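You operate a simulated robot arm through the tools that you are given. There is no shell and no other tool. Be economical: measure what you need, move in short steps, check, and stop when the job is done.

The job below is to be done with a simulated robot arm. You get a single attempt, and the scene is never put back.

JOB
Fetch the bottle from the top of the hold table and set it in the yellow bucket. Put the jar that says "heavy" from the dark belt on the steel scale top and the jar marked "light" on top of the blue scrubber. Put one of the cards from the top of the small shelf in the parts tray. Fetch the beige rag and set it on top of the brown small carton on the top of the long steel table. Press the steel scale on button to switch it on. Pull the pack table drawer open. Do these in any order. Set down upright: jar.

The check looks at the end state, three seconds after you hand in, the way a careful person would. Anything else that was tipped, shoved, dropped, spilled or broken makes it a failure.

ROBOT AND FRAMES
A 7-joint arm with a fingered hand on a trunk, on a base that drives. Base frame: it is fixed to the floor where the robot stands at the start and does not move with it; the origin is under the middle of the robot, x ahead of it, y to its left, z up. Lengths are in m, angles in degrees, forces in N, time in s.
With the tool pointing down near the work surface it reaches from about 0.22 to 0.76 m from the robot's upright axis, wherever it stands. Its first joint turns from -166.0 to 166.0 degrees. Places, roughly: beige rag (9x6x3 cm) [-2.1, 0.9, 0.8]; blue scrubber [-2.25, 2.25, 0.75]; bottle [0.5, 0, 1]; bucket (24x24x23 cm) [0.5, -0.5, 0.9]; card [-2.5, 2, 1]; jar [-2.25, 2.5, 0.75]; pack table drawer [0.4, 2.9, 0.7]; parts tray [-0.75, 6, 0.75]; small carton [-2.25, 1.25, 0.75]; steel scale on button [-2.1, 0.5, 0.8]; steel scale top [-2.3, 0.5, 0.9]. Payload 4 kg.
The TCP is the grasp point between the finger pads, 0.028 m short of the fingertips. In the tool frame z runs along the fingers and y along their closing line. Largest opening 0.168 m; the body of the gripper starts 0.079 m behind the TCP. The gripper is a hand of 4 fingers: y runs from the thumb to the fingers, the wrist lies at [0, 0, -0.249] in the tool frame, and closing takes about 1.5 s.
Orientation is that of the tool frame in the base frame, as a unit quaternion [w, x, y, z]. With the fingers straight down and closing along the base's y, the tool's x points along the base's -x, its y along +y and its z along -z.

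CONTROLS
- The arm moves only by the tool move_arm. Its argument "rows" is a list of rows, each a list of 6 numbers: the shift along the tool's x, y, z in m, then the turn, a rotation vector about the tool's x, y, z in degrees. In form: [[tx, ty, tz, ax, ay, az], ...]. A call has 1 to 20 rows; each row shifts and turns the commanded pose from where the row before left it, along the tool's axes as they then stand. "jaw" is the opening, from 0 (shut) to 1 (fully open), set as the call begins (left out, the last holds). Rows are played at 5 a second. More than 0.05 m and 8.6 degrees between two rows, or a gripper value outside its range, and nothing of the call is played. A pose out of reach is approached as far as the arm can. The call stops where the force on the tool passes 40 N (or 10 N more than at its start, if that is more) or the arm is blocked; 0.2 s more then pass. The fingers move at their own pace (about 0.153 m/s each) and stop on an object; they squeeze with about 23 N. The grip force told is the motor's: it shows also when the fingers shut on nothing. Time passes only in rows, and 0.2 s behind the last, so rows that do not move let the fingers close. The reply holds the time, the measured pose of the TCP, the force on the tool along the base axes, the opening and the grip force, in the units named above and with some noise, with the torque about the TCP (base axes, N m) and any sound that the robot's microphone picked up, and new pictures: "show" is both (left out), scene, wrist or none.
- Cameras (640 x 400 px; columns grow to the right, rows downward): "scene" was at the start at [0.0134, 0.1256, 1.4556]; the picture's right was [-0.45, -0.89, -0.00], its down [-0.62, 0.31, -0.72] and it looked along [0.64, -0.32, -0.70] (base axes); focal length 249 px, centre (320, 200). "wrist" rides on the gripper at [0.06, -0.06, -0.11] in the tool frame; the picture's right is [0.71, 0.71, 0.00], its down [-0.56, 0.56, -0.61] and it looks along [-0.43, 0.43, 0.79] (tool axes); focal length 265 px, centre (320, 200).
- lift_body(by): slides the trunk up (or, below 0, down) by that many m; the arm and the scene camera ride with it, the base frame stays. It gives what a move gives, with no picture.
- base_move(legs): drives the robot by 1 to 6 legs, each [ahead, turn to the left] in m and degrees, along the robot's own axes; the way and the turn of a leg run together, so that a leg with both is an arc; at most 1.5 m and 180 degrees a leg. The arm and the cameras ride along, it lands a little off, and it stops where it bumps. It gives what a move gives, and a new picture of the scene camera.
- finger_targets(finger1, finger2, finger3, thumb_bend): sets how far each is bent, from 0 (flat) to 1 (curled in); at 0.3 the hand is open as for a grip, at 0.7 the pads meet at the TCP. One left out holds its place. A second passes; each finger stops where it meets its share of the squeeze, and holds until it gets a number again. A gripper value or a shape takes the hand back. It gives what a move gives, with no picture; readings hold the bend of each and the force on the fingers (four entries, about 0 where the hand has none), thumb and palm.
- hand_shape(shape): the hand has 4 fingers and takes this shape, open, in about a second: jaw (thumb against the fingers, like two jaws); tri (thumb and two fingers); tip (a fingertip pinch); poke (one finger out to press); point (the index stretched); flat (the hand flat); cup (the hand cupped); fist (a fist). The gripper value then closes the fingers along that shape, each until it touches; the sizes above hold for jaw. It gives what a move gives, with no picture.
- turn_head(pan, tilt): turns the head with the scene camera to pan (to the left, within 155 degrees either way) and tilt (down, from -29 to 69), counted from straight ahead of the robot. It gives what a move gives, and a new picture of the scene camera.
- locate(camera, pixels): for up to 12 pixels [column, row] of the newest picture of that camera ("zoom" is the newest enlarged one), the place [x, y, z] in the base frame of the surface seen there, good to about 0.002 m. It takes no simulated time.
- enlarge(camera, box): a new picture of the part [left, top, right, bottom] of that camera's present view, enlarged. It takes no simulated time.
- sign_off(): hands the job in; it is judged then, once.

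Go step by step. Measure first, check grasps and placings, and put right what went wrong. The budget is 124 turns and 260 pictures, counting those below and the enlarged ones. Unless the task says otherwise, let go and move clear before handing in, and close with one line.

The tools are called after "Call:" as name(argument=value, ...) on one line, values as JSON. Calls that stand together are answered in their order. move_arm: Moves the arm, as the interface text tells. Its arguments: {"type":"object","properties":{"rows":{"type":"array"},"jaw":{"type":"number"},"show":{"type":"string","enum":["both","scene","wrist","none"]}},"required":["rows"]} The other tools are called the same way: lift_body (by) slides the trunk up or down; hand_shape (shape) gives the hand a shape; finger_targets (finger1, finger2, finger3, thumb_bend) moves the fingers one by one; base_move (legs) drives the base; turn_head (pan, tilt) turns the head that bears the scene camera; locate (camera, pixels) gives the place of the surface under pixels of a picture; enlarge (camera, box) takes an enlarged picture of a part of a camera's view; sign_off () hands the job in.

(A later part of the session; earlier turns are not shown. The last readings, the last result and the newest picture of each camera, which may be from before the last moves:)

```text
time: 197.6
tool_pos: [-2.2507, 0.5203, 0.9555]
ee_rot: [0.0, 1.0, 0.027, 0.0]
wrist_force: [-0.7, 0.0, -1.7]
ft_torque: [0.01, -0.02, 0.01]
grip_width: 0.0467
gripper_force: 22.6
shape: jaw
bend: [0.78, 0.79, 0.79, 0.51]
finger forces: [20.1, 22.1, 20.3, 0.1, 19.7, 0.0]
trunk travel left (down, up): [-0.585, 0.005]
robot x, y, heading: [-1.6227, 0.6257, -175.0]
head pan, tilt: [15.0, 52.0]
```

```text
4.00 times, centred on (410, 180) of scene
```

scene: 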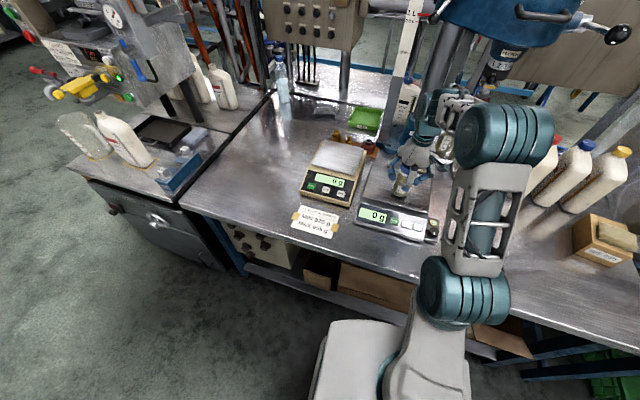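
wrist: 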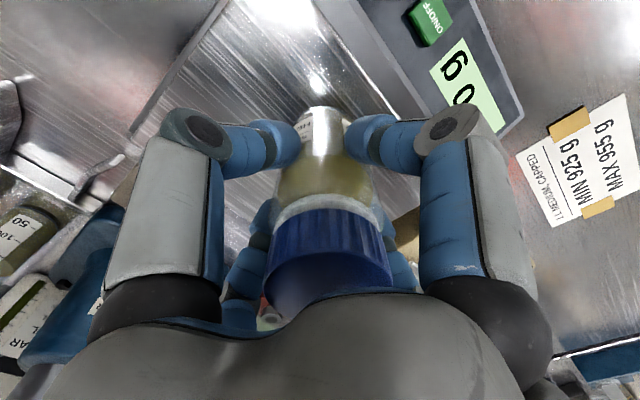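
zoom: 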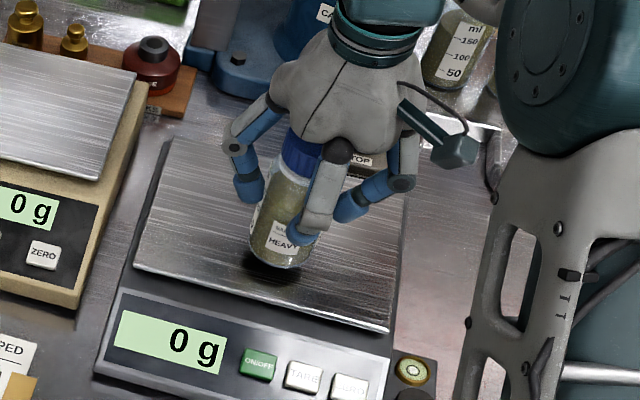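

The jar is upright just above the pan. Lowering gently to contact.

Call:
move_arm(rows=[[0, 0, 0.005, 0, 0, 0], [0, 0, 0.003, 0, 0, 0], [0, 0, 0.002, 0, 0, 0], [0, 0, 0, 0, 0, 0]], show="none")

```text
time: 198.6
tool_pos: [-2.2531, 0.5201, 0.945]
ee_rot: [0.0, 1.0, 0.027, 0.001]
wrist_force: [0.4, -0.6, -2.3]
ft_torque: [-0.01, 0.02, -0.01]
grip_width: 0.0467
gripper_force: 22.9
shape: jaw
bend: [0.78, 0.79, 0.79, 0.51]
finger forces: [20.0, 22.3, 20.3, 0.0, 19.7, 0.0]
trunk travel left (down, up): [-0.585, 0.005]
robot x, y, heading: [-1.6262, 0.623, -175.1]
head pan, tilt: [15.0, 52.0]
```

Call:
move_arm(rows=[[0, 0, 0.0015, 0, 0, 0], [0, 0, 0.0015, 0, 0, 0], [0, 0, 0, 0, 0, 0]], show="none")

```text
time: 199.4
tool_pos: [-2.254, 0.5208, 0.9428]
ee_rot: [0.0, 1.0, 0.027, 0.0]
wrist_force: [0.3, -0.4, -1.1]
ft_torque: [-0.02, -0.03, -0.03]
grip_width: 0.0466
gripper_force: 22.6
shape: jaw
bend: [0.78, 0.79, 0.79, 0.51]
finger forces: [20.1, 22.3, 20.3, 0.1, 19.8, 0.1]
trunk travel left (down, up): [-0.585, 0.005]
robot x, y, heading: [-1.6223, 0.6236, -175.1]
head pan, tilt: [15.0, 52.0]
```

Call:
move_arm(rows=[[0, 0, 0.0015, 0, 0, 0], [0, 0, 0.0015, 0, 0, 0], [0, 0, 0, 0, 0, 0]], show="none")

Call:
enlarge(camera="scene", box=[330, 130, 490, 230])

```text
time: 200.2
tool_pos: [-2.2543, 0.5207, 0.9412]
ee_rot: [0.0, 1.0, 0.028, -0.002]
wrist_force: [-1.4, -0.7, 7.5]
ft_torque: [-0.17, 0.06, 0.03]
grip_width: 0.0465
gripper_force: 22.9
shape: jaw
bend: [0.78, 0.79, 0.79, 0.51]
finger forces: [20.8, 23.1, 21.2, 0.0, 20.0, 0.1]
trunk travel left (down, up): [-0.585, 0.005]
robot x, y, heading: [-1.6251, 0.6244, -175.1]
head pan, tilt: [15.0, 52.0]
```

```text
4.00 times, centred on (410, 180) of scene
```

zoom: 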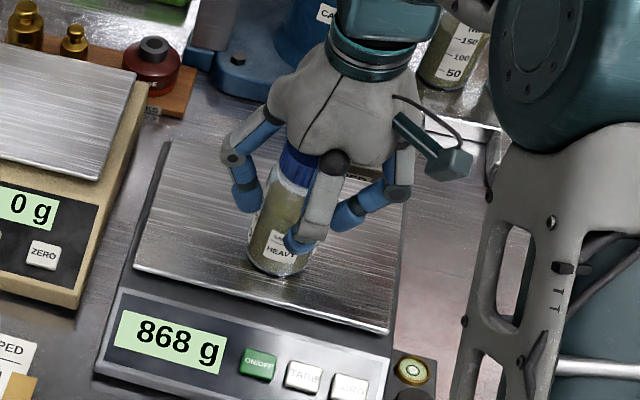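

Contact: the scale reads a load. Releasing and rising.

Call:
move_arm(rows=[[0, 0, 0, 0, 0, 0], [0, 0, 0, 0, 0, 0], [0, 0, 0, 0, 0, 0], [0, 0, 0, 0, 0, 0], [0, 0, 0, 0, 0, 0], [0, 0, -0.02, 0, 0, 0], [0, 0, -0.03, 0, 0, 0], [0, 0, -0.04, 0, 0, 0], [0, 0, -0.04, 0, 0, 0], [0, 0, -0.02, 0, 0, 0], [0.045, 0, 0, 0, 0, 0], [0.045, 0, 0, 0, 0, 0], [0.045, 0, 0, 0, 0, 0], [0.045, -0.02, 0, 0, 0, 0], [0.03, -0.03, 0, 0, 0, 0], [0, 0, 0, 0, 0, 0]], jaw=0.65, show="scene")

Call:
enlarge(camera="scene", box=[330, 120, 490, 230])

```text
time: 203.6
tool_pos: [-2.0481, 0.5832, 1.0861]
ee_rot: [0.001, 1.0, 0.028, 0.0]
wrist_force: [-0.9, 0.6, -0.5]
ft_torque: [0.02, 0.01, 0.02]
grip_width: 0.1089
gripper_force: 0.1
shape: jaw
bend: [0.27, 0.28, 0.27, 0.27]
finger forces: [0.1, 0.0, 0.0, 0.0, 0.0, 0.0]
trunk travel left (down, up): [-0.585, 0.005]
robot x, y, heading: [-1.6201, 0.6228, -175.1]
head pan, tilt: [15.0, 52.0]
```

scene: 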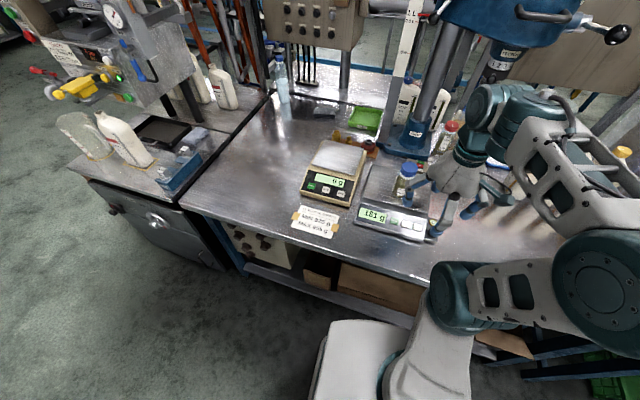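

```text
3.64 times, centred on (410, 175) of scene
```

zoom: 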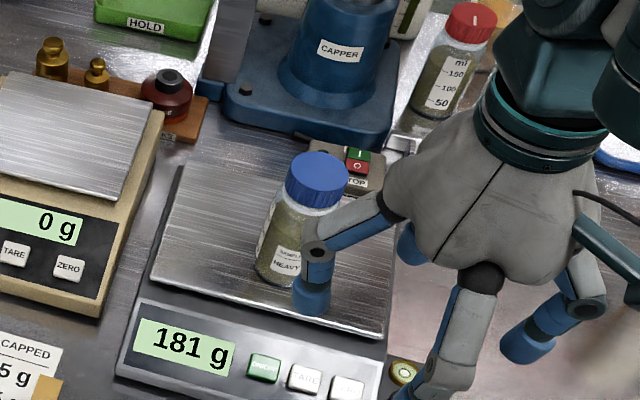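

Scale reads 181 g with the jar standing upright. Next the card; I need to know how close my base can get, so I'll measure my own footprint.

Call:
locate(camera="scene", pixels=[[335, 325], [330, 318], [400, 325], [312, 390], [340, 345], [470, 350]])

Call:
turn_head(pan=40, tilt=69)

Call:
locate(camera="scene", pixels=[[150, 300], [200, 250], [250, 200], [300, 150], [350, 200], [300, 200], [250, 250], [320, 250], [200, 320], [260, 150]])

```text
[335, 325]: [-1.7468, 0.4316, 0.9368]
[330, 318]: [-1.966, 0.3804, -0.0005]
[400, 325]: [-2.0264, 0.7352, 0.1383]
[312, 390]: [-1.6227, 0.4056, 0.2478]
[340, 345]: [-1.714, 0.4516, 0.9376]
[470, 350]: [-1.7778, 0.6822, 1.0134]
```

```text
time: 204.5
tool_pos: [-2.0471, 0.5832, 1.0873]
ee_rot: [-0.001, 1.0, 0.027, -0.001]
wrist_force: [-0.4, 0.4, -1.2]
ft_torque: [0.0, 0.03, -0.01]
grip_width: 0.1087
gripper_force: 0.1
shape: jaw
bend: [0.27, 0.28, 0.27, 0.27]
finger forces: [0.0, 0.0, 0.1, 0.1, 0.0, 0.1]
trunk travel left (down, up): [-0.585, 0.005]
robot x, y, heading: [-1.6206, 0.6243, -175.2]
head pan, tilt: [40.0, 68.8]
```

scene: 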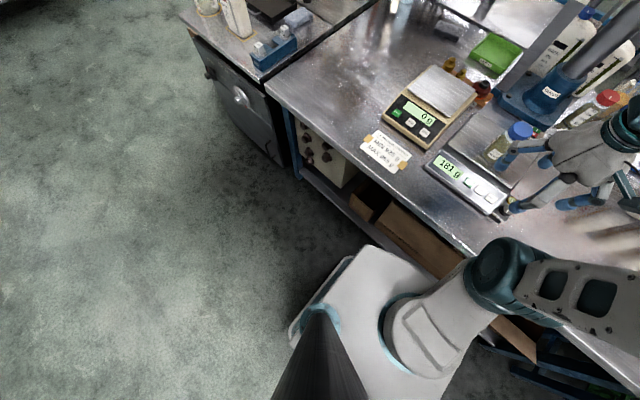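

```text
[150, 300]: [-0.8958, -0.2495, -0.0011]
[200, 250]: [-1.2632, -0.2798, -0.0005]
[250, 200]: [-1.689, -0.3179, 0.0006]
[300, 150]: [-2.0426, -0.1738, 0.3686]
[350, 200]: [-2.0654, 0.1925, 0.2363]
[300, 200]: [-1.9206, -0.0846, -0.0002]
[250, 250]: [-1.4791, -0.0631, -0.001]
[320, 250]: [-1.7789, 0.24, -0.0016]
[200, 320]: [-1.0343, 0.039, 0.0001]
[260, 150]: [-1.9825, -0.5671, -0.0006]
```

My base is about ±0.22 m wide and the platform sits above belt height, so I can go close to the belt. I'll drive back to the shelf area at y≈2.27.

Call:
base_move(legs=[[-0.25, 0], [0, -94.5], [1.5, 0], [0.13, 0], [0, 90], [0.15, 0]])

Call:
turn_head(pan=15, tilt=50)

```text
time: 222.9
tool_pos: [-1.9926, 2.2346, 1.0863]
ee_rot: [0.0, 1.0, -0.003, -0.001]
wrist_force: [-0.4, -0.1, -0.4]
ft_torque: [-0.01, -0.04, -0.01]
grip_width: 0.1084
gripper_force: 0.0
shape: jaw
bend: [0.27, 0.28, 0.27, 0.27]
finger forces: [0.0, 0.0, 0.0, 0.0, 0.1, 0.1]
trunk travel left (down, up): [-0.585, 0.005]
robot x, y, heading: [-1.5646, 2.2502, -178.8]
head pan, tilt: [40.0, 68.8]
```

scene: 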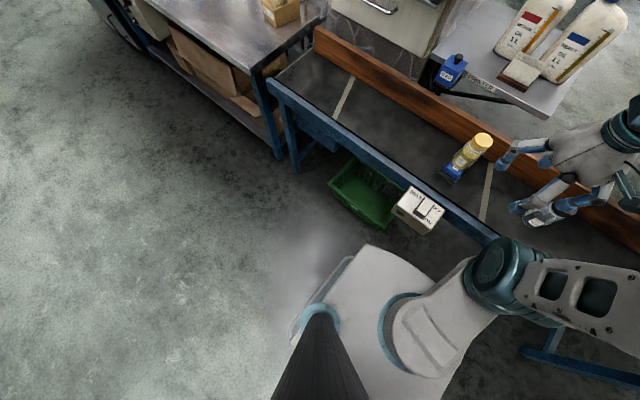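

```text
time: 223.8
tool_pos: [-1.9922, 2.2329, 1.0871]
ee_rot: [0.0, 1.0, -0.003, -0.001]
wrist_force: [-0.5, -0.3, -0.1]
ft_torque: [0.02, 0.01, 0.02]
grip_width: 0.1088
gripper_force: 0.1
shape: jaw
bend: [0.27, 0.28, 0.27, 0.27]
finger forces: [0.0, 0.1, 0.0, 0.0, 0.1, 0.0]
trunk travel left (down, up): [-0.585, 0.005]
robot x, y, heading: [-1.5647, 2.2487, -178.7]
head pan, tilt: [15.0, 50.0]
```

scene: 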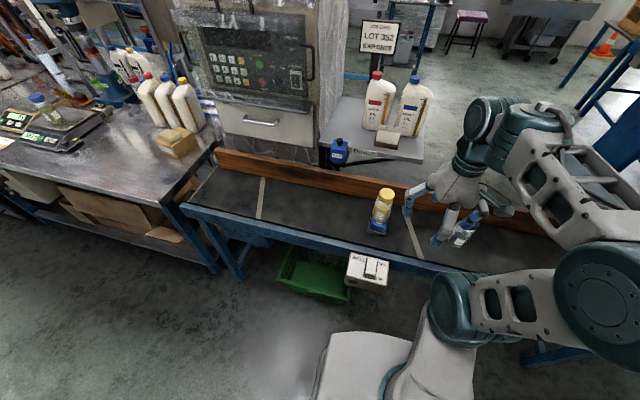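

The shelf holder is visible at (388,138). Zooming and measuring cards plus floor obstacles (bin, belt legs).

Call:
enlarge(camera="scene", box=[355, 110, 425, 160])

Call:
locate(camera="scene", pixels=[[315, 290], [345, 300], [350, 278], [385, 285], [240, 275], [420, 262], [367, 262], [340, 140], [337, 158]])

Call:
locate(camera="zoom", pixels=[[200, 220], [440, 220], [320, 195], [320, 210], [320, 250], [320, 180]])

```text
8.00 times, centred on (390, 135) of scene
```

zoom: 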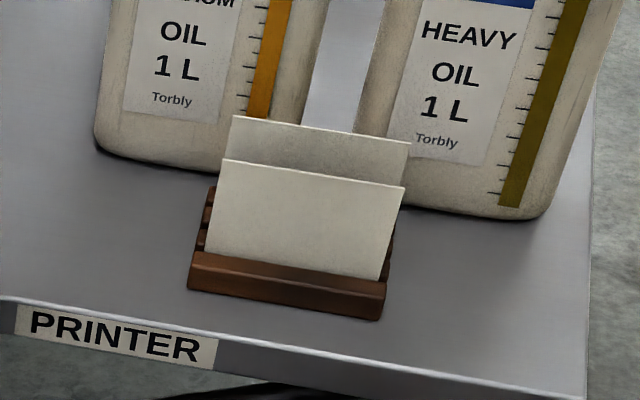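

```text
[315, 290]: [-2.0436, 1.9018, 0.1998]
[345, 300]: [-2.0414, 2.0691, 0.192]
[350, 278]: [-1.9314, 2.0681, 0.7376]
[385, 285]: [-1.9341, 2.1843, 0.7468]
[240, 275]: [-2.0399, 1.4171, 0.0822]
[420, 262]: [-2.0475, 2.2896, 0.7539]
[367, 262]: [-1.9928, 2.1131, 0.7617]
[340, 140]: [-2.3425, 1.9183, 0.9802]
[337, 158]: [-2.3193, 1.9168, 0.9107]
```

```text
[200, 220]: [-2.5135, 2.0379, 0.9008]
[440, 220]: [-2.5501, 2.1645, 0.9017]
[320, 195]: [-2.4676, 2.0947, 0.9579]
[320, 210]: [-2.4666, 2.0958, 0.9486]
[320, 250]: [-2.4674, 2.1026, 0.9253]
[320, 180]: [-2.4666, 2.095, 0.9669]
```

Call:
locate(camera="zoom", pixels=[[230, 168], [398, 191], [212, 248], [378, 274], [320, 150], [240, 125], [402, 150], [315, 138], [290, 285], [210, 200], [398, 215], [320, 168]])

```text
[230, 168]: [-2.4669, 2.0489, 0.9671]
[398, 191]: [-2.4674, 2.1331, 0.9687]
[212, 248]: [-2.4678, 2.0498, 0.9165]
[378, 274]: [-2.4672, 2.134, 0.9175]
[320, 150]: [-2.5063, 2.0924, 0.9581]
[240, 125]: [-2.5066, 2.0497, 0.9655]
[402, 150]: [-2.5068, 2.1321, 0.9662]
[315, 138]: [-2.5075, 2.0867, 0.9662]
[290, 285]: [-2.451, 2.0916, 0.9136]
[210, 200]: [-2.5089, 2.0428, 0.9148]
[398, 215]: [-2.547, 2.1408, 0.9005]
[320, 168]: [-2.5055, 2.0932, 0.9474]
```

Front card: x −2.467, y 2.048…2.135, top z 0.968, with 4 cm clear to the back card. I'll try the fingertip-pinch shape and see its geometry.

Call:
hand_shape(shape="tip")

Call:
move_arm(rows=[[0, 0, 0, 0, 0, 0]])

```text
time: 224.7
tool_pos: [-1.9911, 2.2338, 1.0882]
ee_rot: [0.0, 1.0, -0.003, 0.001]
wrist_force: [0.1, -0.2, -0.6]
ft_torque: [-0.01, 0.0, -0.04]
grip_width: 0.168
gripper_force: 0.0
shape: tip
bend: [0.11, 0.3, 0.11, 0.3]
finger forces: [0.0, 0.0, 0.0, 0.0, 0.1, 0.1]
trunk travel left (down, up): [-0.585, 0.005]
robot x, y, heading: [-1.5667, 2.2489, -178.5]
head pan, tilt: [15.0, 50.0]
```

```text
time: 225.1
tool_pos: [-1.9915, 2.2343, 1.0868]
ee_rot: [0.0, 1.0, -0.002, -0.001]
wrist_force: [0.4, 0.2, -0.4]
ft_torque: [-0.01, -0.04, -0.02]
grip_width: 0.168
gripper_force: 0.0
shape: tip
bend: [0.11, 0.3, 0.11, 0.3]
finger forces: [0.0, 0.1, 0.1, 0.1, 0.0, 0.1]
trunk travel left (down, up): [-0.585, 0.005]
robot x, y, heading: [-1.5651, 2.2461, -178.8]
head pan, tilt: [15.0, 50.0]
```

scene: 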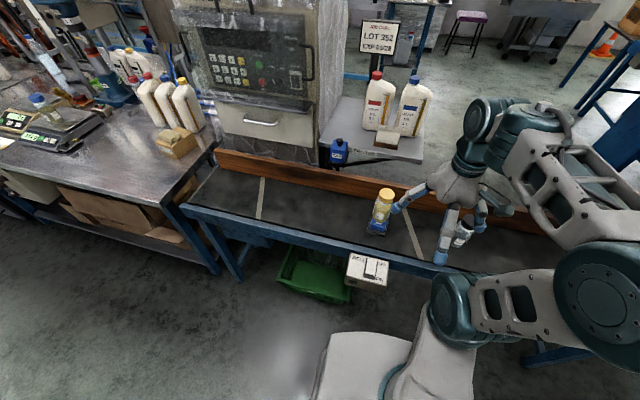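
wrist: 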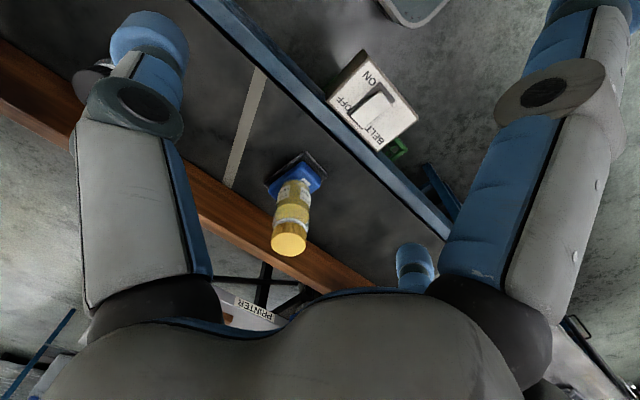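

In "tip" the side fingers splay and would hit the bottles behind, so I'll instead curl fingers 1 and 3 and use thumb + finger 2 on the card's two side edges, with the tool tilted toward the robot. Drive 0.1 m closer and set the fingers.

Call:
base_move(legs=[[0.1, 0]])

Call:
finger_targets(finger1=1.0, finger3=1.0, finger2=0.3, thumb_bend=0.3)

Call:
move_arm(rows=[[0, 0, 0, 0, -8, 0], [0, 0, 0, 0, -8, 0], [0, 0, 0, 0, -8, 0], [0, 0, 0, 0, -6, 0], [0, 0, 0, 0, 0, 0]])

```text
time: 226.2
tool_pos: [-2.0926, 2.2303, 1.0876]
ee_rot: [0.0, 1.0, -0.003, 0.0]
wrist_force: [-0.1, -0.4, -0.2]
ft_torque: [-0.02, -0.03, -0.01]
grip_width: 0.1679
gripper_force: 0.0
shape: tip
bend: [0.11, 0.3, 0.11, 0.3]
finger forces: [0.0, 0.0, 0.0, 0.1, 0.0, 0.0]
trunk travel left (down, up): [-0.585, 0.005]
robot x, y, heading: [-1.6668, 2.2464, -178.7]
head pan, tilt: [15.0, 50.0]
```

scene: 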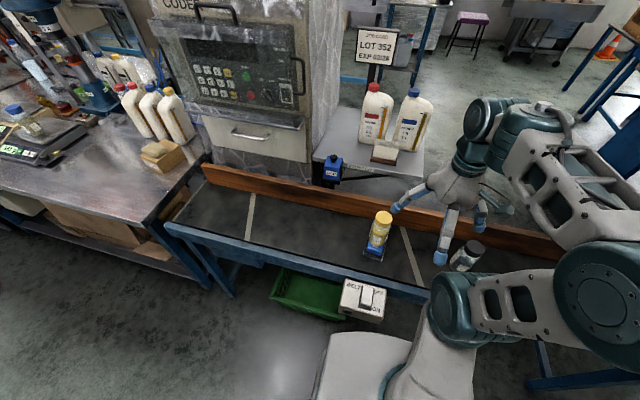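

```text
time: 227.2
tool_pos: [-2.0917, 2.2306, 1.0876]
ee_rot: [0.001, 1.0, -0.003, 0.0]
wrist_force: [0.0, -1.1, -0.6]
ft_torque: [0.01, 0.0, -0.02]
grip_width: 0.0787
gripper_force: 0.1
shape: fingers
bend: [0.73, 0.3, 0.73, 0.3]
finger forces: [0.0, 0.0, 0.0, 0.0, 0.0, 0.0]
trunk travel left (down, up): [-0.585, 0.005]
robot x, y, heading: [-1.6643, 2.2463, -178.5]
head pan, tilt: [15.0, 50.0]
```

```text
time: 228.4
tool_pos: [-2.0943, 2.2313, 1.084]
ee_rot: [0.0, 0.971, -0.003, -0.238]
wrist_force: [0.1, 0.0, 0.0]
ft_torque: [0.01, 0.02, 0.04]
grip_width: 0.0786
gripper_force: 0.2
shape: fingers
bend: [0.73, 0.3, 0.73, 0.3]
finger forces: [0.1, 0.1, 0.0, 0.0, 0.0, 0.0]
trunk travel left (down, up): [-0.585, 0.005]
robot x, y, heading: [-1.6644, 2.2437, -178.6]
head pan, tilt: [15.0, 50.0]
```

scene: 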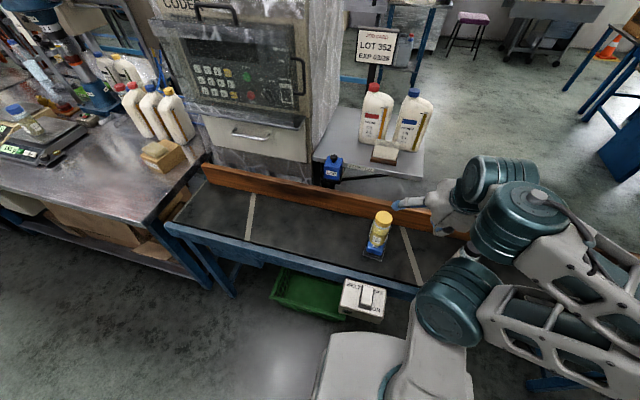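
wrist: 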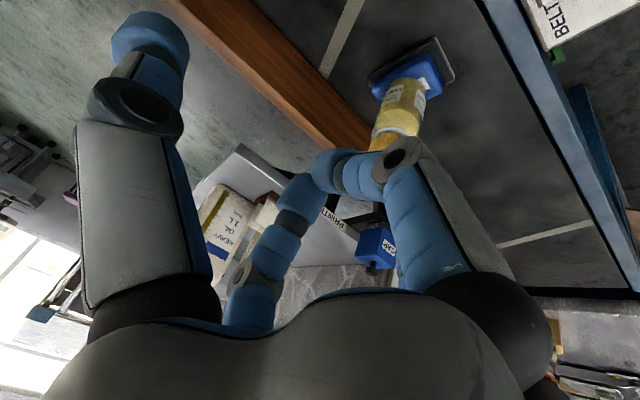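

Fingers 1 and 3 meet at the centre (bend 0.73). I'll reopen one to see which is on the robot side, so only the back finger is fully curled.

Call:
finger_targets(finger1=0.3, finger3=1.0)

Call:
move_arm(rows=[[0, 0, 0, 0, 0, 0], [0, 0, 0, 0, 0, 0]], show="wrist")

```text
time: 229.4
tool_pos: [-2.0945, 2.2309, 1.0851]
ee_rot: [0.0, 0.972, -0.003, -0.235]
wrist_force: [-0.4, -0.4, -0.2]
ft_torque: [0.02, 0.0, -0.01]
grip_width: 0.1169
gripper_force: 0.0
shape: fingers
bend: [0.3, 0.3, 1.0, 0.3]
finger forces: [0.0, 0.1, 0.0, 0.1, 0.0, 0.0]
trunk travel left (down, up): [-0.585, 0.005]
robot x, y, heading: [-1.6684, 2.2481, -178.5]
head pan, tilt: [15.0, 50.0]
```

```text
time: 230.0
tool_pos: [-2.0946, 2.233, 1.0842]
ee_rot: [0.0, 0.972, -0.003, -0.236]
wrist_force: [0.3, 0.2, -0.2]
ft_torque: [-0.02, 0.01, 0.0]
grip_width: 0.117
gripper_force: 0.0
shape: fingers
bend: [0.3, 0.3, 1.0, 0.3]
finger forces: [0.0, 0.1, 0.0, 0.1, 0.0, 0.1]
trunk travel left (down, up): [-0.585, 0.005]
robot x, y, heading: [-1.6684, 2.245, -178.6]
head pan, tilt: [15.0, 50.0]
```

wrist: 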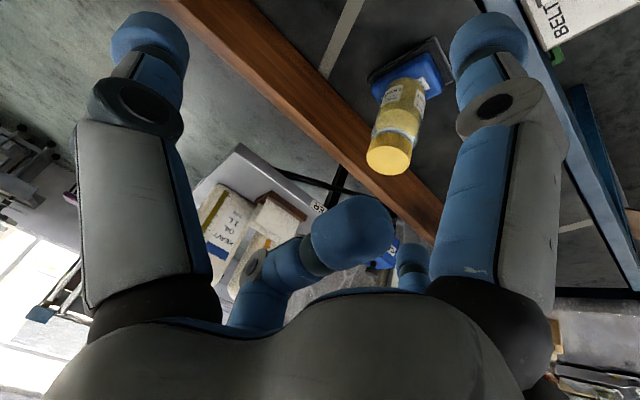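

Call:
locate(camera="wrist", pixels=[[350, 205], [370, 230], [350, 265], [315, 240], [150, 35], [412, 255], [490, 40], [285, 265], [255, 262]])

```text
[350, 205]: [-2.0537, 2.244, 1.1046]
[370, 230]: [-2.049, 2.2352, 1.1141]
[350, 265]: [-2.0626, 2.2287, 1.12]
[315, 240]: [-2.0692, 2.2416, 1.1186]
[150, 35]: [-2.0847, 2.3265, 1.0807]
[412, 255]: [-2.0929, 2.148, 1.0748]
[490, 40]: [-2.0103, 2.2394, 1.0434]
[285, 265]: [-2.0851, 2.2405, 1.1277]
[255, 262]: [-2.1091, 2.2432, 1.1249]
```

Finger 3's curled segment stays ~2 cm above TCP level; thumb and finger 2 are clear. Moving over the card at height first.

Call:
move_arm(rows=[[-0.0362, 0.0157, 0.0187, 0, 0, 0], [-0.0362, 0.0157, 0.0187, 0, 0, 0], [-0.0362, 0.0157, 0.0187, 0, 0, 0], [-0.0362, 0.0157, 0.0187, 0, 0, 0], [-0.0362, 0.0157, 0.0187, 0, 0, 0], [-0.0362, 0.0157, 0.0187, 0, 0, 0], [-0.0362, 0.0157, 0.0187, 0, 0, 0], [-0.0362, 0.0157, 0.0187, 0, 0, 0], [-0.0362, 0.0157, 0.0187, 0, 0, 0], [0, 0, 0, 0, 0, 0]])

Call:
enlarge(camera="scene", box=[330, 60, 490, 190])

```text
time: 232.2
tool_pos: [-2.458, 2.0929, 1.1025]
ee_rot: [-0.001, 0.966, -0.002, -0.259]
wrist_force: [0.9, 0.3, 0.3]
ft_torque: [-0.01, -0.03, -0.01]
grip_width: 0.1172
gripper_force: 0.1
shape: fingers
bend: [0.3, 0.3, 1.0, 0.3]
finger forces: [0.1, 0.0, 0.1, 0.0, 0.0, 0.0]
trunk travel left (down, up): [-0.585, 0.005]
robot x, y, heading: [-1.6665, 2.245, -178.4]
head pan, tilt: [15.0, 50.0]
```

scene: 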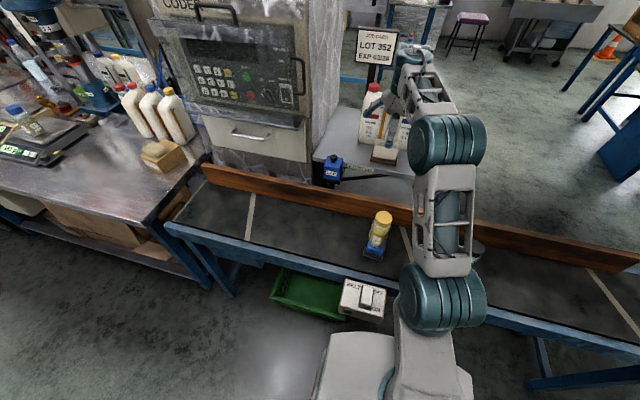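
wrist: 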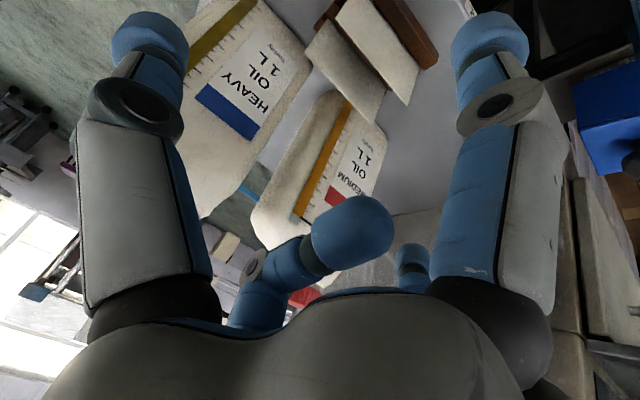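

```text
3.08 times, centred on (410, 125) of scene
```

zoom: 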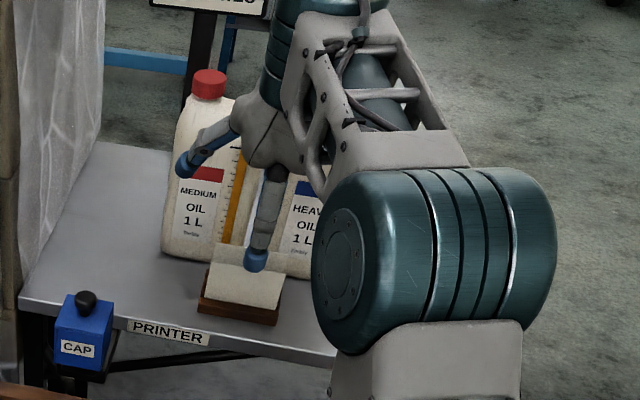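

Aligned in y with the card. Descending to just above the card top, then checking.

Call:
move_arm(rows=[[0.016, 0.0005, 0.03, 0, 0, 0], [0.016, 0.0005, 0.03, 0, 0, 0], [0.016, 0.0005, 0.03, 0, 0, 0], [0, 0, 0, 0, 0, 0]])

Call:
enlarge(camera="scene", box=[350, 80, 450, 190])

Call:
locate(camera="wrist", pixels=[[150, 35], [412, 255], [490, 40], [350, 205], [370, 235], [340, 150], [285, 265]])

```text
time: 233.2
tool_pos: [-2.4638, 2.0885, 1.0]
ee_rot: [0.0, 0.966, -0.002, -0.26]
wrist_force: [0.0, 0.6, -0.9]
ft_torque: [0.0, 0.0, 0.01]
grip_width: 0.1171
gripper_force: 0.0
shape: fingers
bend: [0.3, 0.3, 1.0, 0.3]
finger forces: [0.1, 0.0, 0.1, 0.0, 0.0, 0.0]
trunk travel left (down, up): [-0.585, 0.005]
robot x, y, heading: [-1.6657, 2.2457, -178.6]
head pan, tilt: [15.0, 50.0]
```

scene: 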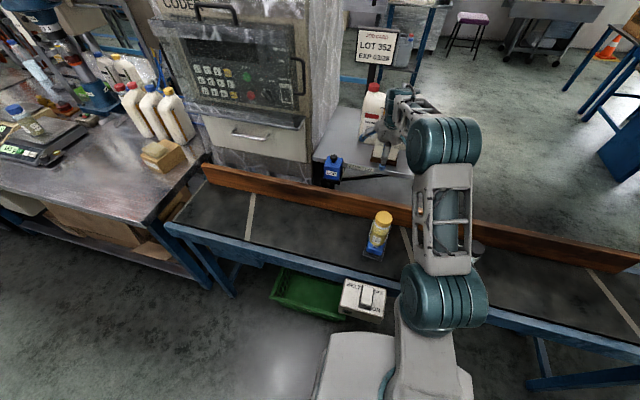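
wrist: 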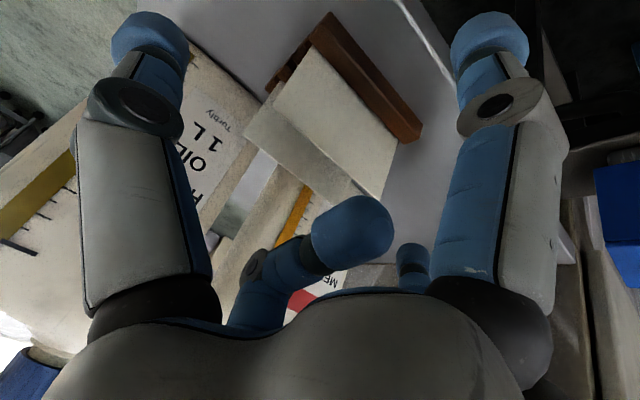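

```text
3.64 times, centred on (400, 135) of scene
```

zoom: 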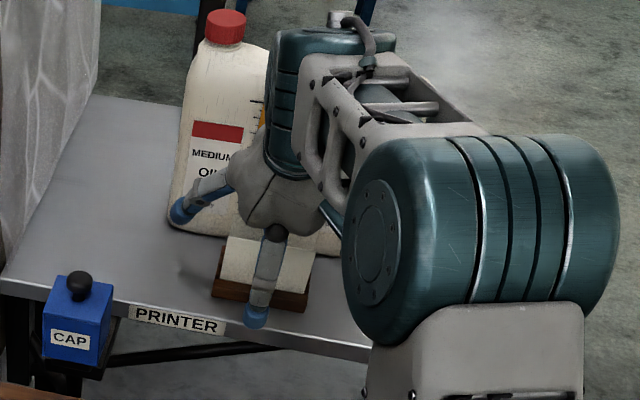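

```text
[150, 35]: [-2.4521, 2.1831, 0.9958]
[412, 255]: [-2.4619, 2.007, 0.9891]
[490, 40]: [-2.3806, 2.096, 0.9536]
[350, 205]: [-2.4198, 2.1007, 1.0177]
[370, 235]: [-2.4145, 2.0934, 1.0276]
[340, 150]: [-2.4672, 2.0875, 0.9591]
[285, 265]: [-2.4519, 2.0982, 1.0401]
```

The card sits between thumb and finger 2 with no contact. Descending the last 4 cm.

Call:
move_arm(rows=[[0.0075, 0, 0.011, 0, 0, 0], [0.0075, 0, 0.011, 0, 0, 0], [0.0076, 0, 0.011, 0, 0, 0], [0, 0, 0, 0, 0, 0]])

Call:
locate(camera="wrist", pixels=[[150, 35], [412, 255], [490, 40], [350, 205], [320, 150], [250, 120]])

```text
time: 234.2
tool_pos: [-2.4581, 2.0891, 0.963]
ee_rot: [-0.001, 0.966, -0.002, -0.259]
wrist_force: [-0.3, -0.5, 0.1]
ft_torque: [0.01, 0.01, -0.03]
grip_width: 0.1171
gripper_force: 0.0
shape: fingers
bend: [0.3, 0.3, 1.0, 0.3]
finger forces: [0.1, 0.1, 0.0, 0.0, 0.0, 0.0]
trunk travel left (down, up): [-0.585, 0.005]
robot x, y, heading: [-1.6653, 2.2476, -178.6]
head pan, tilt: [15.0, 50.0]
```

scene: 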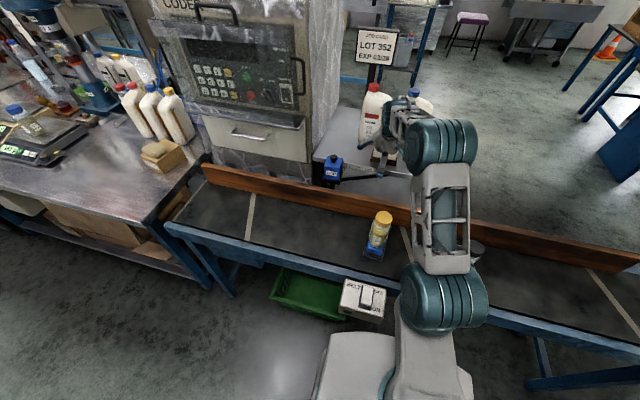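
wrist: 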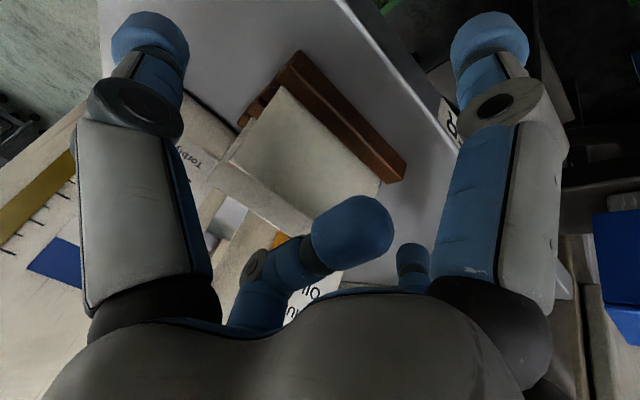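

```text
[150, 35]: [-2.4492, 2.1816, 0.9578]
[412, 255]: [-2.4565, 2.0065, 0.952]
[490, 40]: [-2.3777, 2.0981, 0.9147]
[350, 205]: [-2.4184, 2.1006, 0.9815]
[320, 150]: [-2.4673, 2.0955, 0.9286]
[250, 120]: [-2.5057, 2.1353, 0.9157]
```

Shift 8 mm deeper so the pads straddle the card's plane, then close thumb and finger 2 together.

Call:
move_arm(rows=[[-0.0054, 0.002, 0.0066, 0, 0, 0], [0, 0, 0, 0, 0, 0]], show="none")

Call:
finger_targets(finger2=0.7, thumb_bend=0.7)

Call:
move_arm(rows=[[0, 0, 0, 0, 0, 0]])

```text
time: 234.8
tool_pos: [-2.4676, 2.0865, 0.9598]
ee_rot: [-0.001, 0.966, -0.001, -0.26]
wrist_force: [0.1, -0.5, -0.2]
ft_torque: [0.0, 0.05, 0.01]
grip_width: 0.1172
gripper_force: 0.1
shape: fingers
bend: [0.3, 0.3, 1.0, 0.3]
finger forces: [0.1, 0.0, 0.0, 0.1, 0.1, 0.0]
trunk travel left (down, up): [-0.585, 0.005]
robot x, y, heading: [-1.6655, 2.2469, -178.5]
head pan, tilt: [15.0, 50.0]
```

```text
time: 235.8
tool_pos: [-2.472, 2.0885, 0.9604]
ee_rot: [0.0, 0.965, -0.005, -0.261]
wrist_force: [-25.7, 7.4, 3.8]
ft_torque: [0.05, -0.27, 0.26]
grip_width: 0.0809
gripper_force: 18.9
shape: fingers
bend: [0.3, 0.46, 1.0, 0.64]
finger forces: [0.0, 13.4, 0.0, 0.0, 25.3, 0.1]
trunk travel left (down, up): [-0.585, 0.005]
robot x, y, heading: [-1.6661, 2.2504, -178.4]
head pan, tilt: [15.0, 50.0]
```

```text
time: 236.2
tool_pos: [-2.4715, 2.0896, 0.9603]
ee_rot: [0.0, 0.965, -0.004, -0.262]
wrist_force: [-30.5, 8.9, 6.7]
ft_torque: [0.04, -0.31, 0.2]
grip_width: 0.081
gripper_force: 20.8
shape: fingers
bend: [0.3, 0.46, 1.0, 0.64]
finger forces: [0.0, 14.0, 0.1, 0.0, 27.8, 0.0]
trunk travel left (down, up): [-0.585, 0.005]
robot x, y, heading: [-1.665, 2.247, -178.7]
head pan, tilt: [15.0, 50.0]
```

scene: 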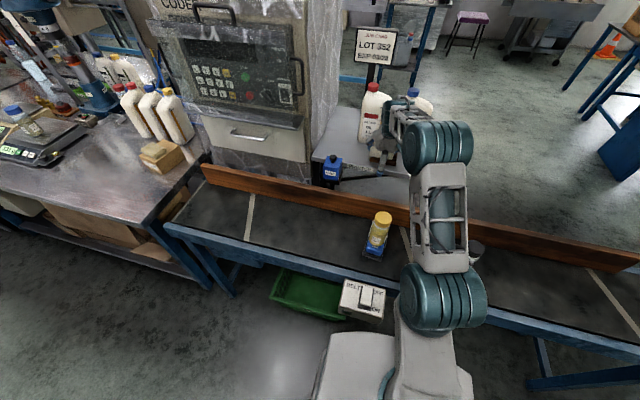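
wrist: 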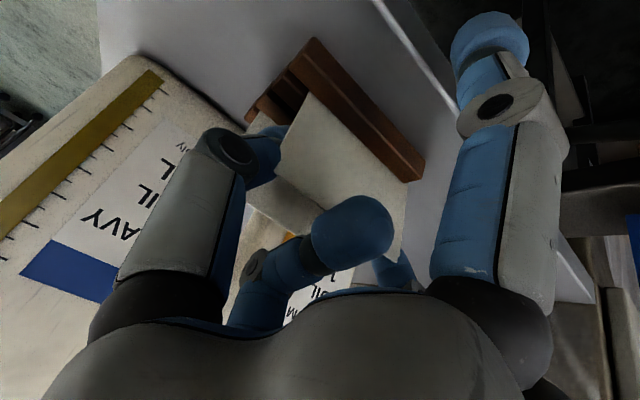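

The thumb slipped behind the card (−30 N in x) because I shifted too deep. Opening to release and re-inspect.

Call:
finger_targets(finger2=0.3, thumb_bend=0.3)

Call:
move_arm(rows=[[0, 0, 0, 0, 0, 0]], show="wrist")

Call:
locate(camera="wrist", pixels=[[150, 35], [412, 255], [320, 150], [300, 110], [380, 200], [290, 165], [355, 110], [270, 130]])

```text
time: 237.2
tool_pos: [-2.4673, 2.0858, 0.9587]
ee_rot: [0.0, 0.966, -0.001, -0.258]
wrist_force: [-0.6, -0.1, -0.4]
ft_torque: [-0.01, 0.0, 0.0]
grip_width: 0.117
gripper_force: 0.1
shape: fingers
bend: [0.3, 0.3, 1.0, 0.3]
finger forces: [0.0, 0.0, 0.0, 0.0, 0.0, 0.0]
trunk travel left (down, up): [-0.585, 0.005]
robot x, y, heading: [-1.6647, 2.2475, -178.5]
head pan, tilt: [15.0, 50.0]
```

```text
time: 237.6
tool_pos: [-2.4679, 2.0868, 0.9597]
ee_rot: [-0.001, 0.966, -0.002, -0.259]
wrist_force: [0.1, 0.4, 1.0]
ft_torque: [-0.02, 0.01, 0.02]
grip_width: 0.1171
gripper_force: 0.1
shape: fingers
bend: [0.3, 0.3, 1.0, 0.3]
finger forces: [0.0, 0.1, 0.0, 0.1, 0.0, 0.1]
trunk travel left (down, up): [-0.585, 0.005]
robot x, y, heading: [-1.6662, 2.247, -178.4]
head pan, tilt: [15.0, 50.0]
```

wrist: 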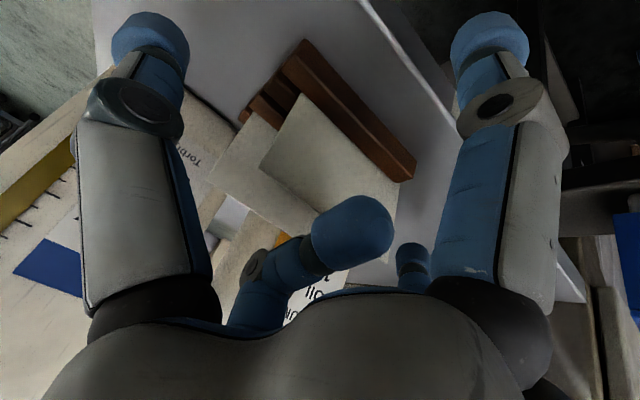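

```text
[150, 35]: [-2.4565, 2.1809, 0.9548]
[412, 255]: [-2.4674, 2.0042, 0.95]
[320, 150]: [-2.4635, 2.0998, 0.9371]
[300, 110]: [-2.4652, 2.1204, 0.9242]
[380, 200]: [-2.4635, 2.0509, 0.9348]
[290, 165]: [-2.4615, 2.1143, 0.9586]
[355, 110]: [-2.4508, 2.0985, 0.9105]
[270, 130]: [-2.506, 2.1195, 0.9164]
```

The card is fine (now x≈-2.463). I'll move 12.5 mm back toward the robot and check the card's edges.

Call:
move_arm(rows=[[0.0108, 0, -0.00625, 0, 0, 0], [0, 0, 0, 0, 0, 0]], show="wrist")

Call:
locate(camera="wrist", pixels=[[150, 35], [412, 255], [290, 90], [258, 150], [380, 195], [385, 180], [300, 130], [310, 190]])

```text
time: 238.2
tool_pos: [-2.4553, 2.0859, 0.9593]
ee_rot: [-0.001, 0.966, -0.002, -0.259]
wrist_force: [0.4, -0.1, -0.6]
ft_torque: [-0.02, 0.06, 0.01]
grip_width: 0.1169
gripper_force: 0.0
shape: fingers
bend: [0.3, 0.3, 1.0, 0.3]
finger forces: [0.0, 0.0, 0.1, 0.0, 0.1, 0.1]
trunk travel left (down, up): [-0.585, 0.005]
robot x, y, heading: [-1.6645, 2.2459, -178.6]
head pan, tilt: [15.0, 50.0]
```

wrist: 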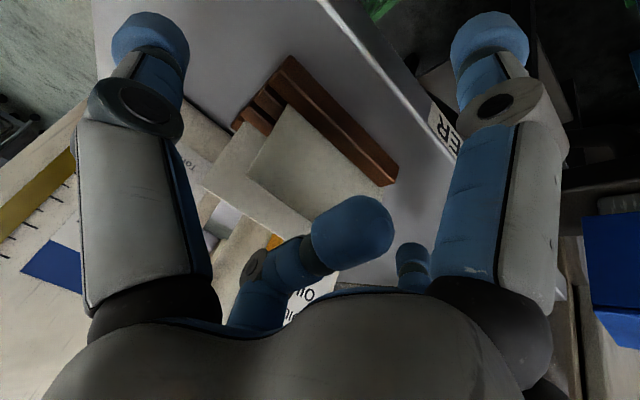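

```text
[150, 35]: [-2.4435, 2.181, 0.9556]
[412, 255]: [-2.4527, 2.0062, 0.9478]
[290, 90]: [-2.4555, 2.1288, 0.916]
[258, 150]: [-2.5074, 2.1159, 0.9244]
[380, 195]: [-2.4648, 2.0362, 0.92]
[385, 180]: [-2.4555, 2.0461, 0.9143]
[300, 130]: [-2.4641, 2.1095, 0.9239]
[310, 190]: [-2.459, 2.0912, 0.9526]
```

Call:
locate(camera="wrist", pixels=[[292, 110], [285, 120], [270, 145], [258, 165], [252, 172], [382, 190], [365, 210], [388, 190]])

```text
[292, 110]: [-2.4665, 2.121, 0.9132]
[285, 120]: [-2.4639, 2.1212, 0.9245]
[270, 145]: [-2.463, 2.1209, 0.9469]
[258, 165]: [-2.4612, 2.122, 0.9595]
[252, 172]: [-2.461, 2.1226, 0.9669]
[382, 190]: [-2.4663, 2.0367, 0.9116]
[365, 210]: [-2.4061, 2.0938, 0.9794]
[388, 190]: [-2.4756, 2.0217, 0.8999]
```

The card slid to y 2.0355…2.1225 (centre 2.079). I'll shift 14.5 mm and close partially first to check alignment.

Call:
move_arm(rows=[[0, 0.0145, 0, 0, 0, 0], [0, 0, 0, 0, 0, 0]], show="none")

Call:
finger_targets(finger2=0.42, thumb_bend=0.42)

Call:
move_arm(rows=[[0, 0, 0, 0, 0, 0]], show="wrist")

```text
time: 238.8
tool_pos: [-2.4548, 2.0725, 0.9587]
ee_rot: [-0.002, 0.966, -0.003, -0.259]
wrist_force: [0.2, -0.3, -0.8]
ft_torque: [-0.01, 0.0, 0.0]
grip_width: 0.1171
gripper_force: 0.0
shape: fingers
bend: [0.3, 0.3, 1.0, 0.3]
finger forces: [0.0, 0.0, 0.0, 0.1, 0.0, 0.0]
trunk travel left (down, up): [-0.585, 0.005]
robot x, y, heading: [-1.6657, 2.2466, -178.7]
head pan, tilt: [15.0, 50.0]
```

```text
time: 239.8
tool_pos: [-2.4535, 2.0725, 0.958]
ee_rot: [0.0, 0.966, -0.002, -0.259]
wrist_force: [0.5, -0.3, -0.3]
ft_torque: [0.03, 0.0, 0.03]
grip_width: 0.1009
gripper_force: 0.0
shape: fingers
bend: [0.3, 0.42, 1.0, 0.42]
finger forces: [0.1, 0.1, 0.1, 0.0, 0.0, 0.1]
trunk travel left (down, up): [-0.585, 0.005]
robot x, y, heading: [-1.6663, 2.2451, -178.6]
head pan, tilt: [15.0, 50.0]
```

```text
time: 240.2
tool_pos: [-2.4526, 2.0718, 0.9597]
ee_rot: [-0.001, 0.966, -0.002, -0.259]
wrist_force: [0.0, 0.3, 0.0]
ft_torque: [0.03, 0.0, -0.01]
grip_width: 0.1011
gripper_force: 0.1
shape: fingers
bend: [0.3, 0.42, 1.0, 0.42]
finger forces: [0.0, 0.0, 0.0, 0.0, 0.0, 0.0]
trunk travel left (down, up): [-0.585, 0.005]
robot x, y, heading: [-1.6639, 2.2439, -178.6]
head pan, tilt: [15.0, 50.0]
```

wrist: 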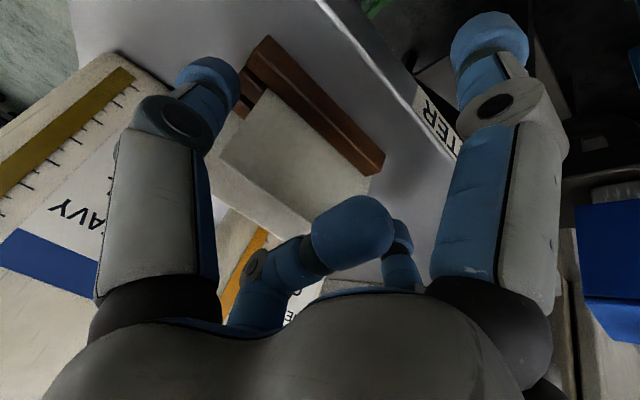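

Call:
locate(camera="wrist", pixels=[[205, 75], [225, 80], [236, 90], [225, 110], [402, 245], [395, 235], [270, 100], [245, 125], [400, 262]])

```text
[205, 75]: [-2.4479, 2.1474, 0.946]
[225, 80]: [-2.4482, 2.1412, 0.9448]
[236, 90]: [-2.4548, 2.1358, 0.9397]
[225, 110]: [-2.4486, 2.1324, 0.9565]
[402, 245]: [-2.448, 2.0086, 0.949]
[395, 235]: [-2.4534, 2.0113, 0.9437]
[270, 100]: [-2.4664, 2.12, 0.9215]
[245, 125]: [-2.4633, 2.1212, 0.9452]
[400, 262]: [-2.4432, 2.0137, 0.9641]
```

The thumb's centre is ~4 mm in front of the card plane, and it is nearer its edge than finger 2 is. Correcting both and closing further.

Call:
move_arm(rows=[[-0.0035, -0.004, 0.002, 0, 0, 0], [0, 0, 0, 0, 0, 0]], show="none")

Call:
finger_targets(finger2=0.52, thumb_bend=0.52)

Call:
move_arm(rows=[[0, 0, 0, 0, 0, 0]], show="wrist")

```text
time: 240.8
tool_pos: [-2.4581, 2.0772, 0.9585]
ee_rot: [-0.001, 0.966, -0.002, -0.258]
wrist_force: [1.0, -1.3, 0.4]
ft_torque: [-0.01, 0.02, -0.02]
grip_width: 0.1013
gripper_force: 0.1
shape: fingers
bend: [0.3, 0.42, 1.0, 0.42]
finger forces: [0.0, 0.1, 0.1, 0.0, 0.1, 0.1]
trunk travel left (down, up): [-0.585, 0.005]
robot x, y, heading: [-1.6667, 2.2463, -178.4]
head pan, tilt: [15.0, 50.0]
```

```text
time: 241.8
tool_pos: [-2.4591, 2.0768, 0.9589]
ee_rot: [-0.001, 0.966, -0.003, -0.259]
wrist_force: [-1.1, -0.2, 0.4]
ft_torque: [0.01, 0.02, -0.01]
grip_width: 0.0912
gripper_force: 2.8
shape: fingers
bend: [0.3, 0.5, 1.0, 0.5]
finger forces: [0.0, 2.5, 0.1, 0.0, 2.7, 0.0]
trunk travel left (down, up): [-0.585, 0.005]
robot x, y, heading: [-1.6676, 2.2468, -178.8]
head pan, tilt: [15.0, 50.0]
```

```text
time: 242.2
tool_pos: [-2.4587, 2.0767, 0.9594]
ee_rot: [-0.001, 0.966, -0.002, -0.259]
wrist_force: [-1.3, 0.2, 0.7]
ft_torque: [0.01, 0.02, 0.0]
grip_width: 0.0912
gripper_force: 2.4
shape: fingers
bend: [0.3, 0.5, 1.0, 0.5]
finger forces: [0.0, 2.5, 0.0, 0.1, 2.8, 0.0]
trunk travel left (down, up): [-0.585, 0.005]
robot x, y, heading: [-1.6656, 2.2441, -178.4]
head pan, tilt: [15.0, 50.0]
```

wrist: 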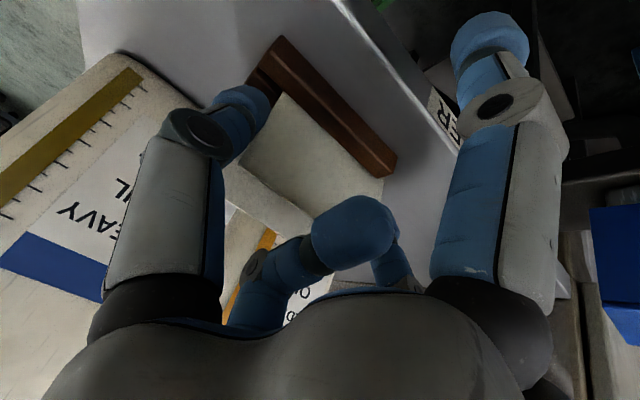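

Both fingers touch the edges evenly at 2.5 N. Squeeze a bit more, then lift.

Call:
finger_targets(finger2=0.55, thumb_bend=0.55)

Call:
move_arm(rows=[[-0.005, 0, -0.00866, 0, 0, 0], [-0.01, 0, -0.0173, 0, 0, 0], [0, 0, 0, 0, 0, 0]])

```text
time: 243.2
tool_pos: [-2.4603, 2.0776, 0.9585]
ee_rot: [-0.001, 0.966, -0.003, -0.259]
wrist_force: [-2.1, 1.3, 1.0]
ft_torque: [0.06, 0.02, 0.03]
grip_width: 0.0905
gripper_force: 6.5
shape: fingers
bend: [0.3, 0.5, 1.0, 0.51]
finger forces: [0.0, 6.1, 0.0, 0.0, 7.3, 0.0]
trunk travel left (down, up): [-0.585, 0.005]
robot x, y, heading: [-1.6668, 2.2471, -178.7]
head pan, tilt: [15.0, 50.0]
```

```text
time: 244.0
tool_pos: [-2.4588, 2.0775, 0.9911]
ee_rot: [0.0, 0.966, -0.002, -0.258]
wrist_force: [-0.4, 0.3, 0.0]
ft_torque: [0.01, 0.01, 0.0]
grip_width: 0.0903
gripper_force: 6.2
shape: fingers
bend: [0.3, 0.5, 1.0, 0.52]
finger forces: [0.0, 6.2, 0.0, 0.0, 5.9, 0.0]
trunk travel left (down, up): [-0.585, 0.005]
robot x, y, heading: [-1.6641, 2.2453, -178.8]
head pan, tilt: [15.0, 50.0]
```

scene: 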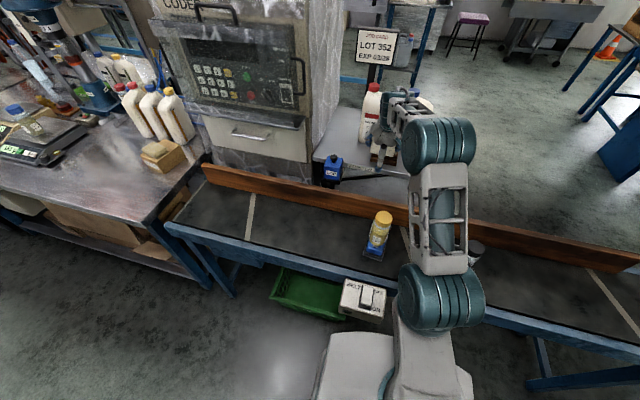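
wrist: 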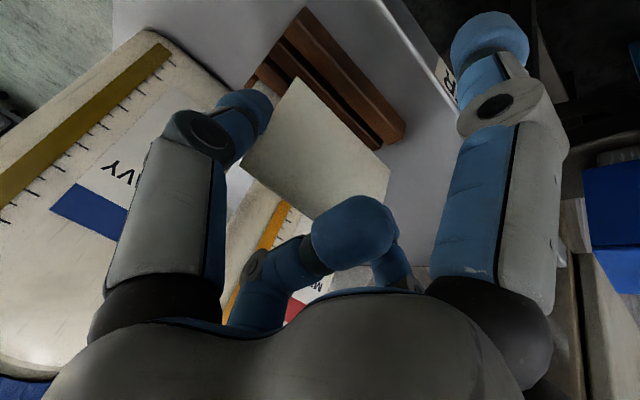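

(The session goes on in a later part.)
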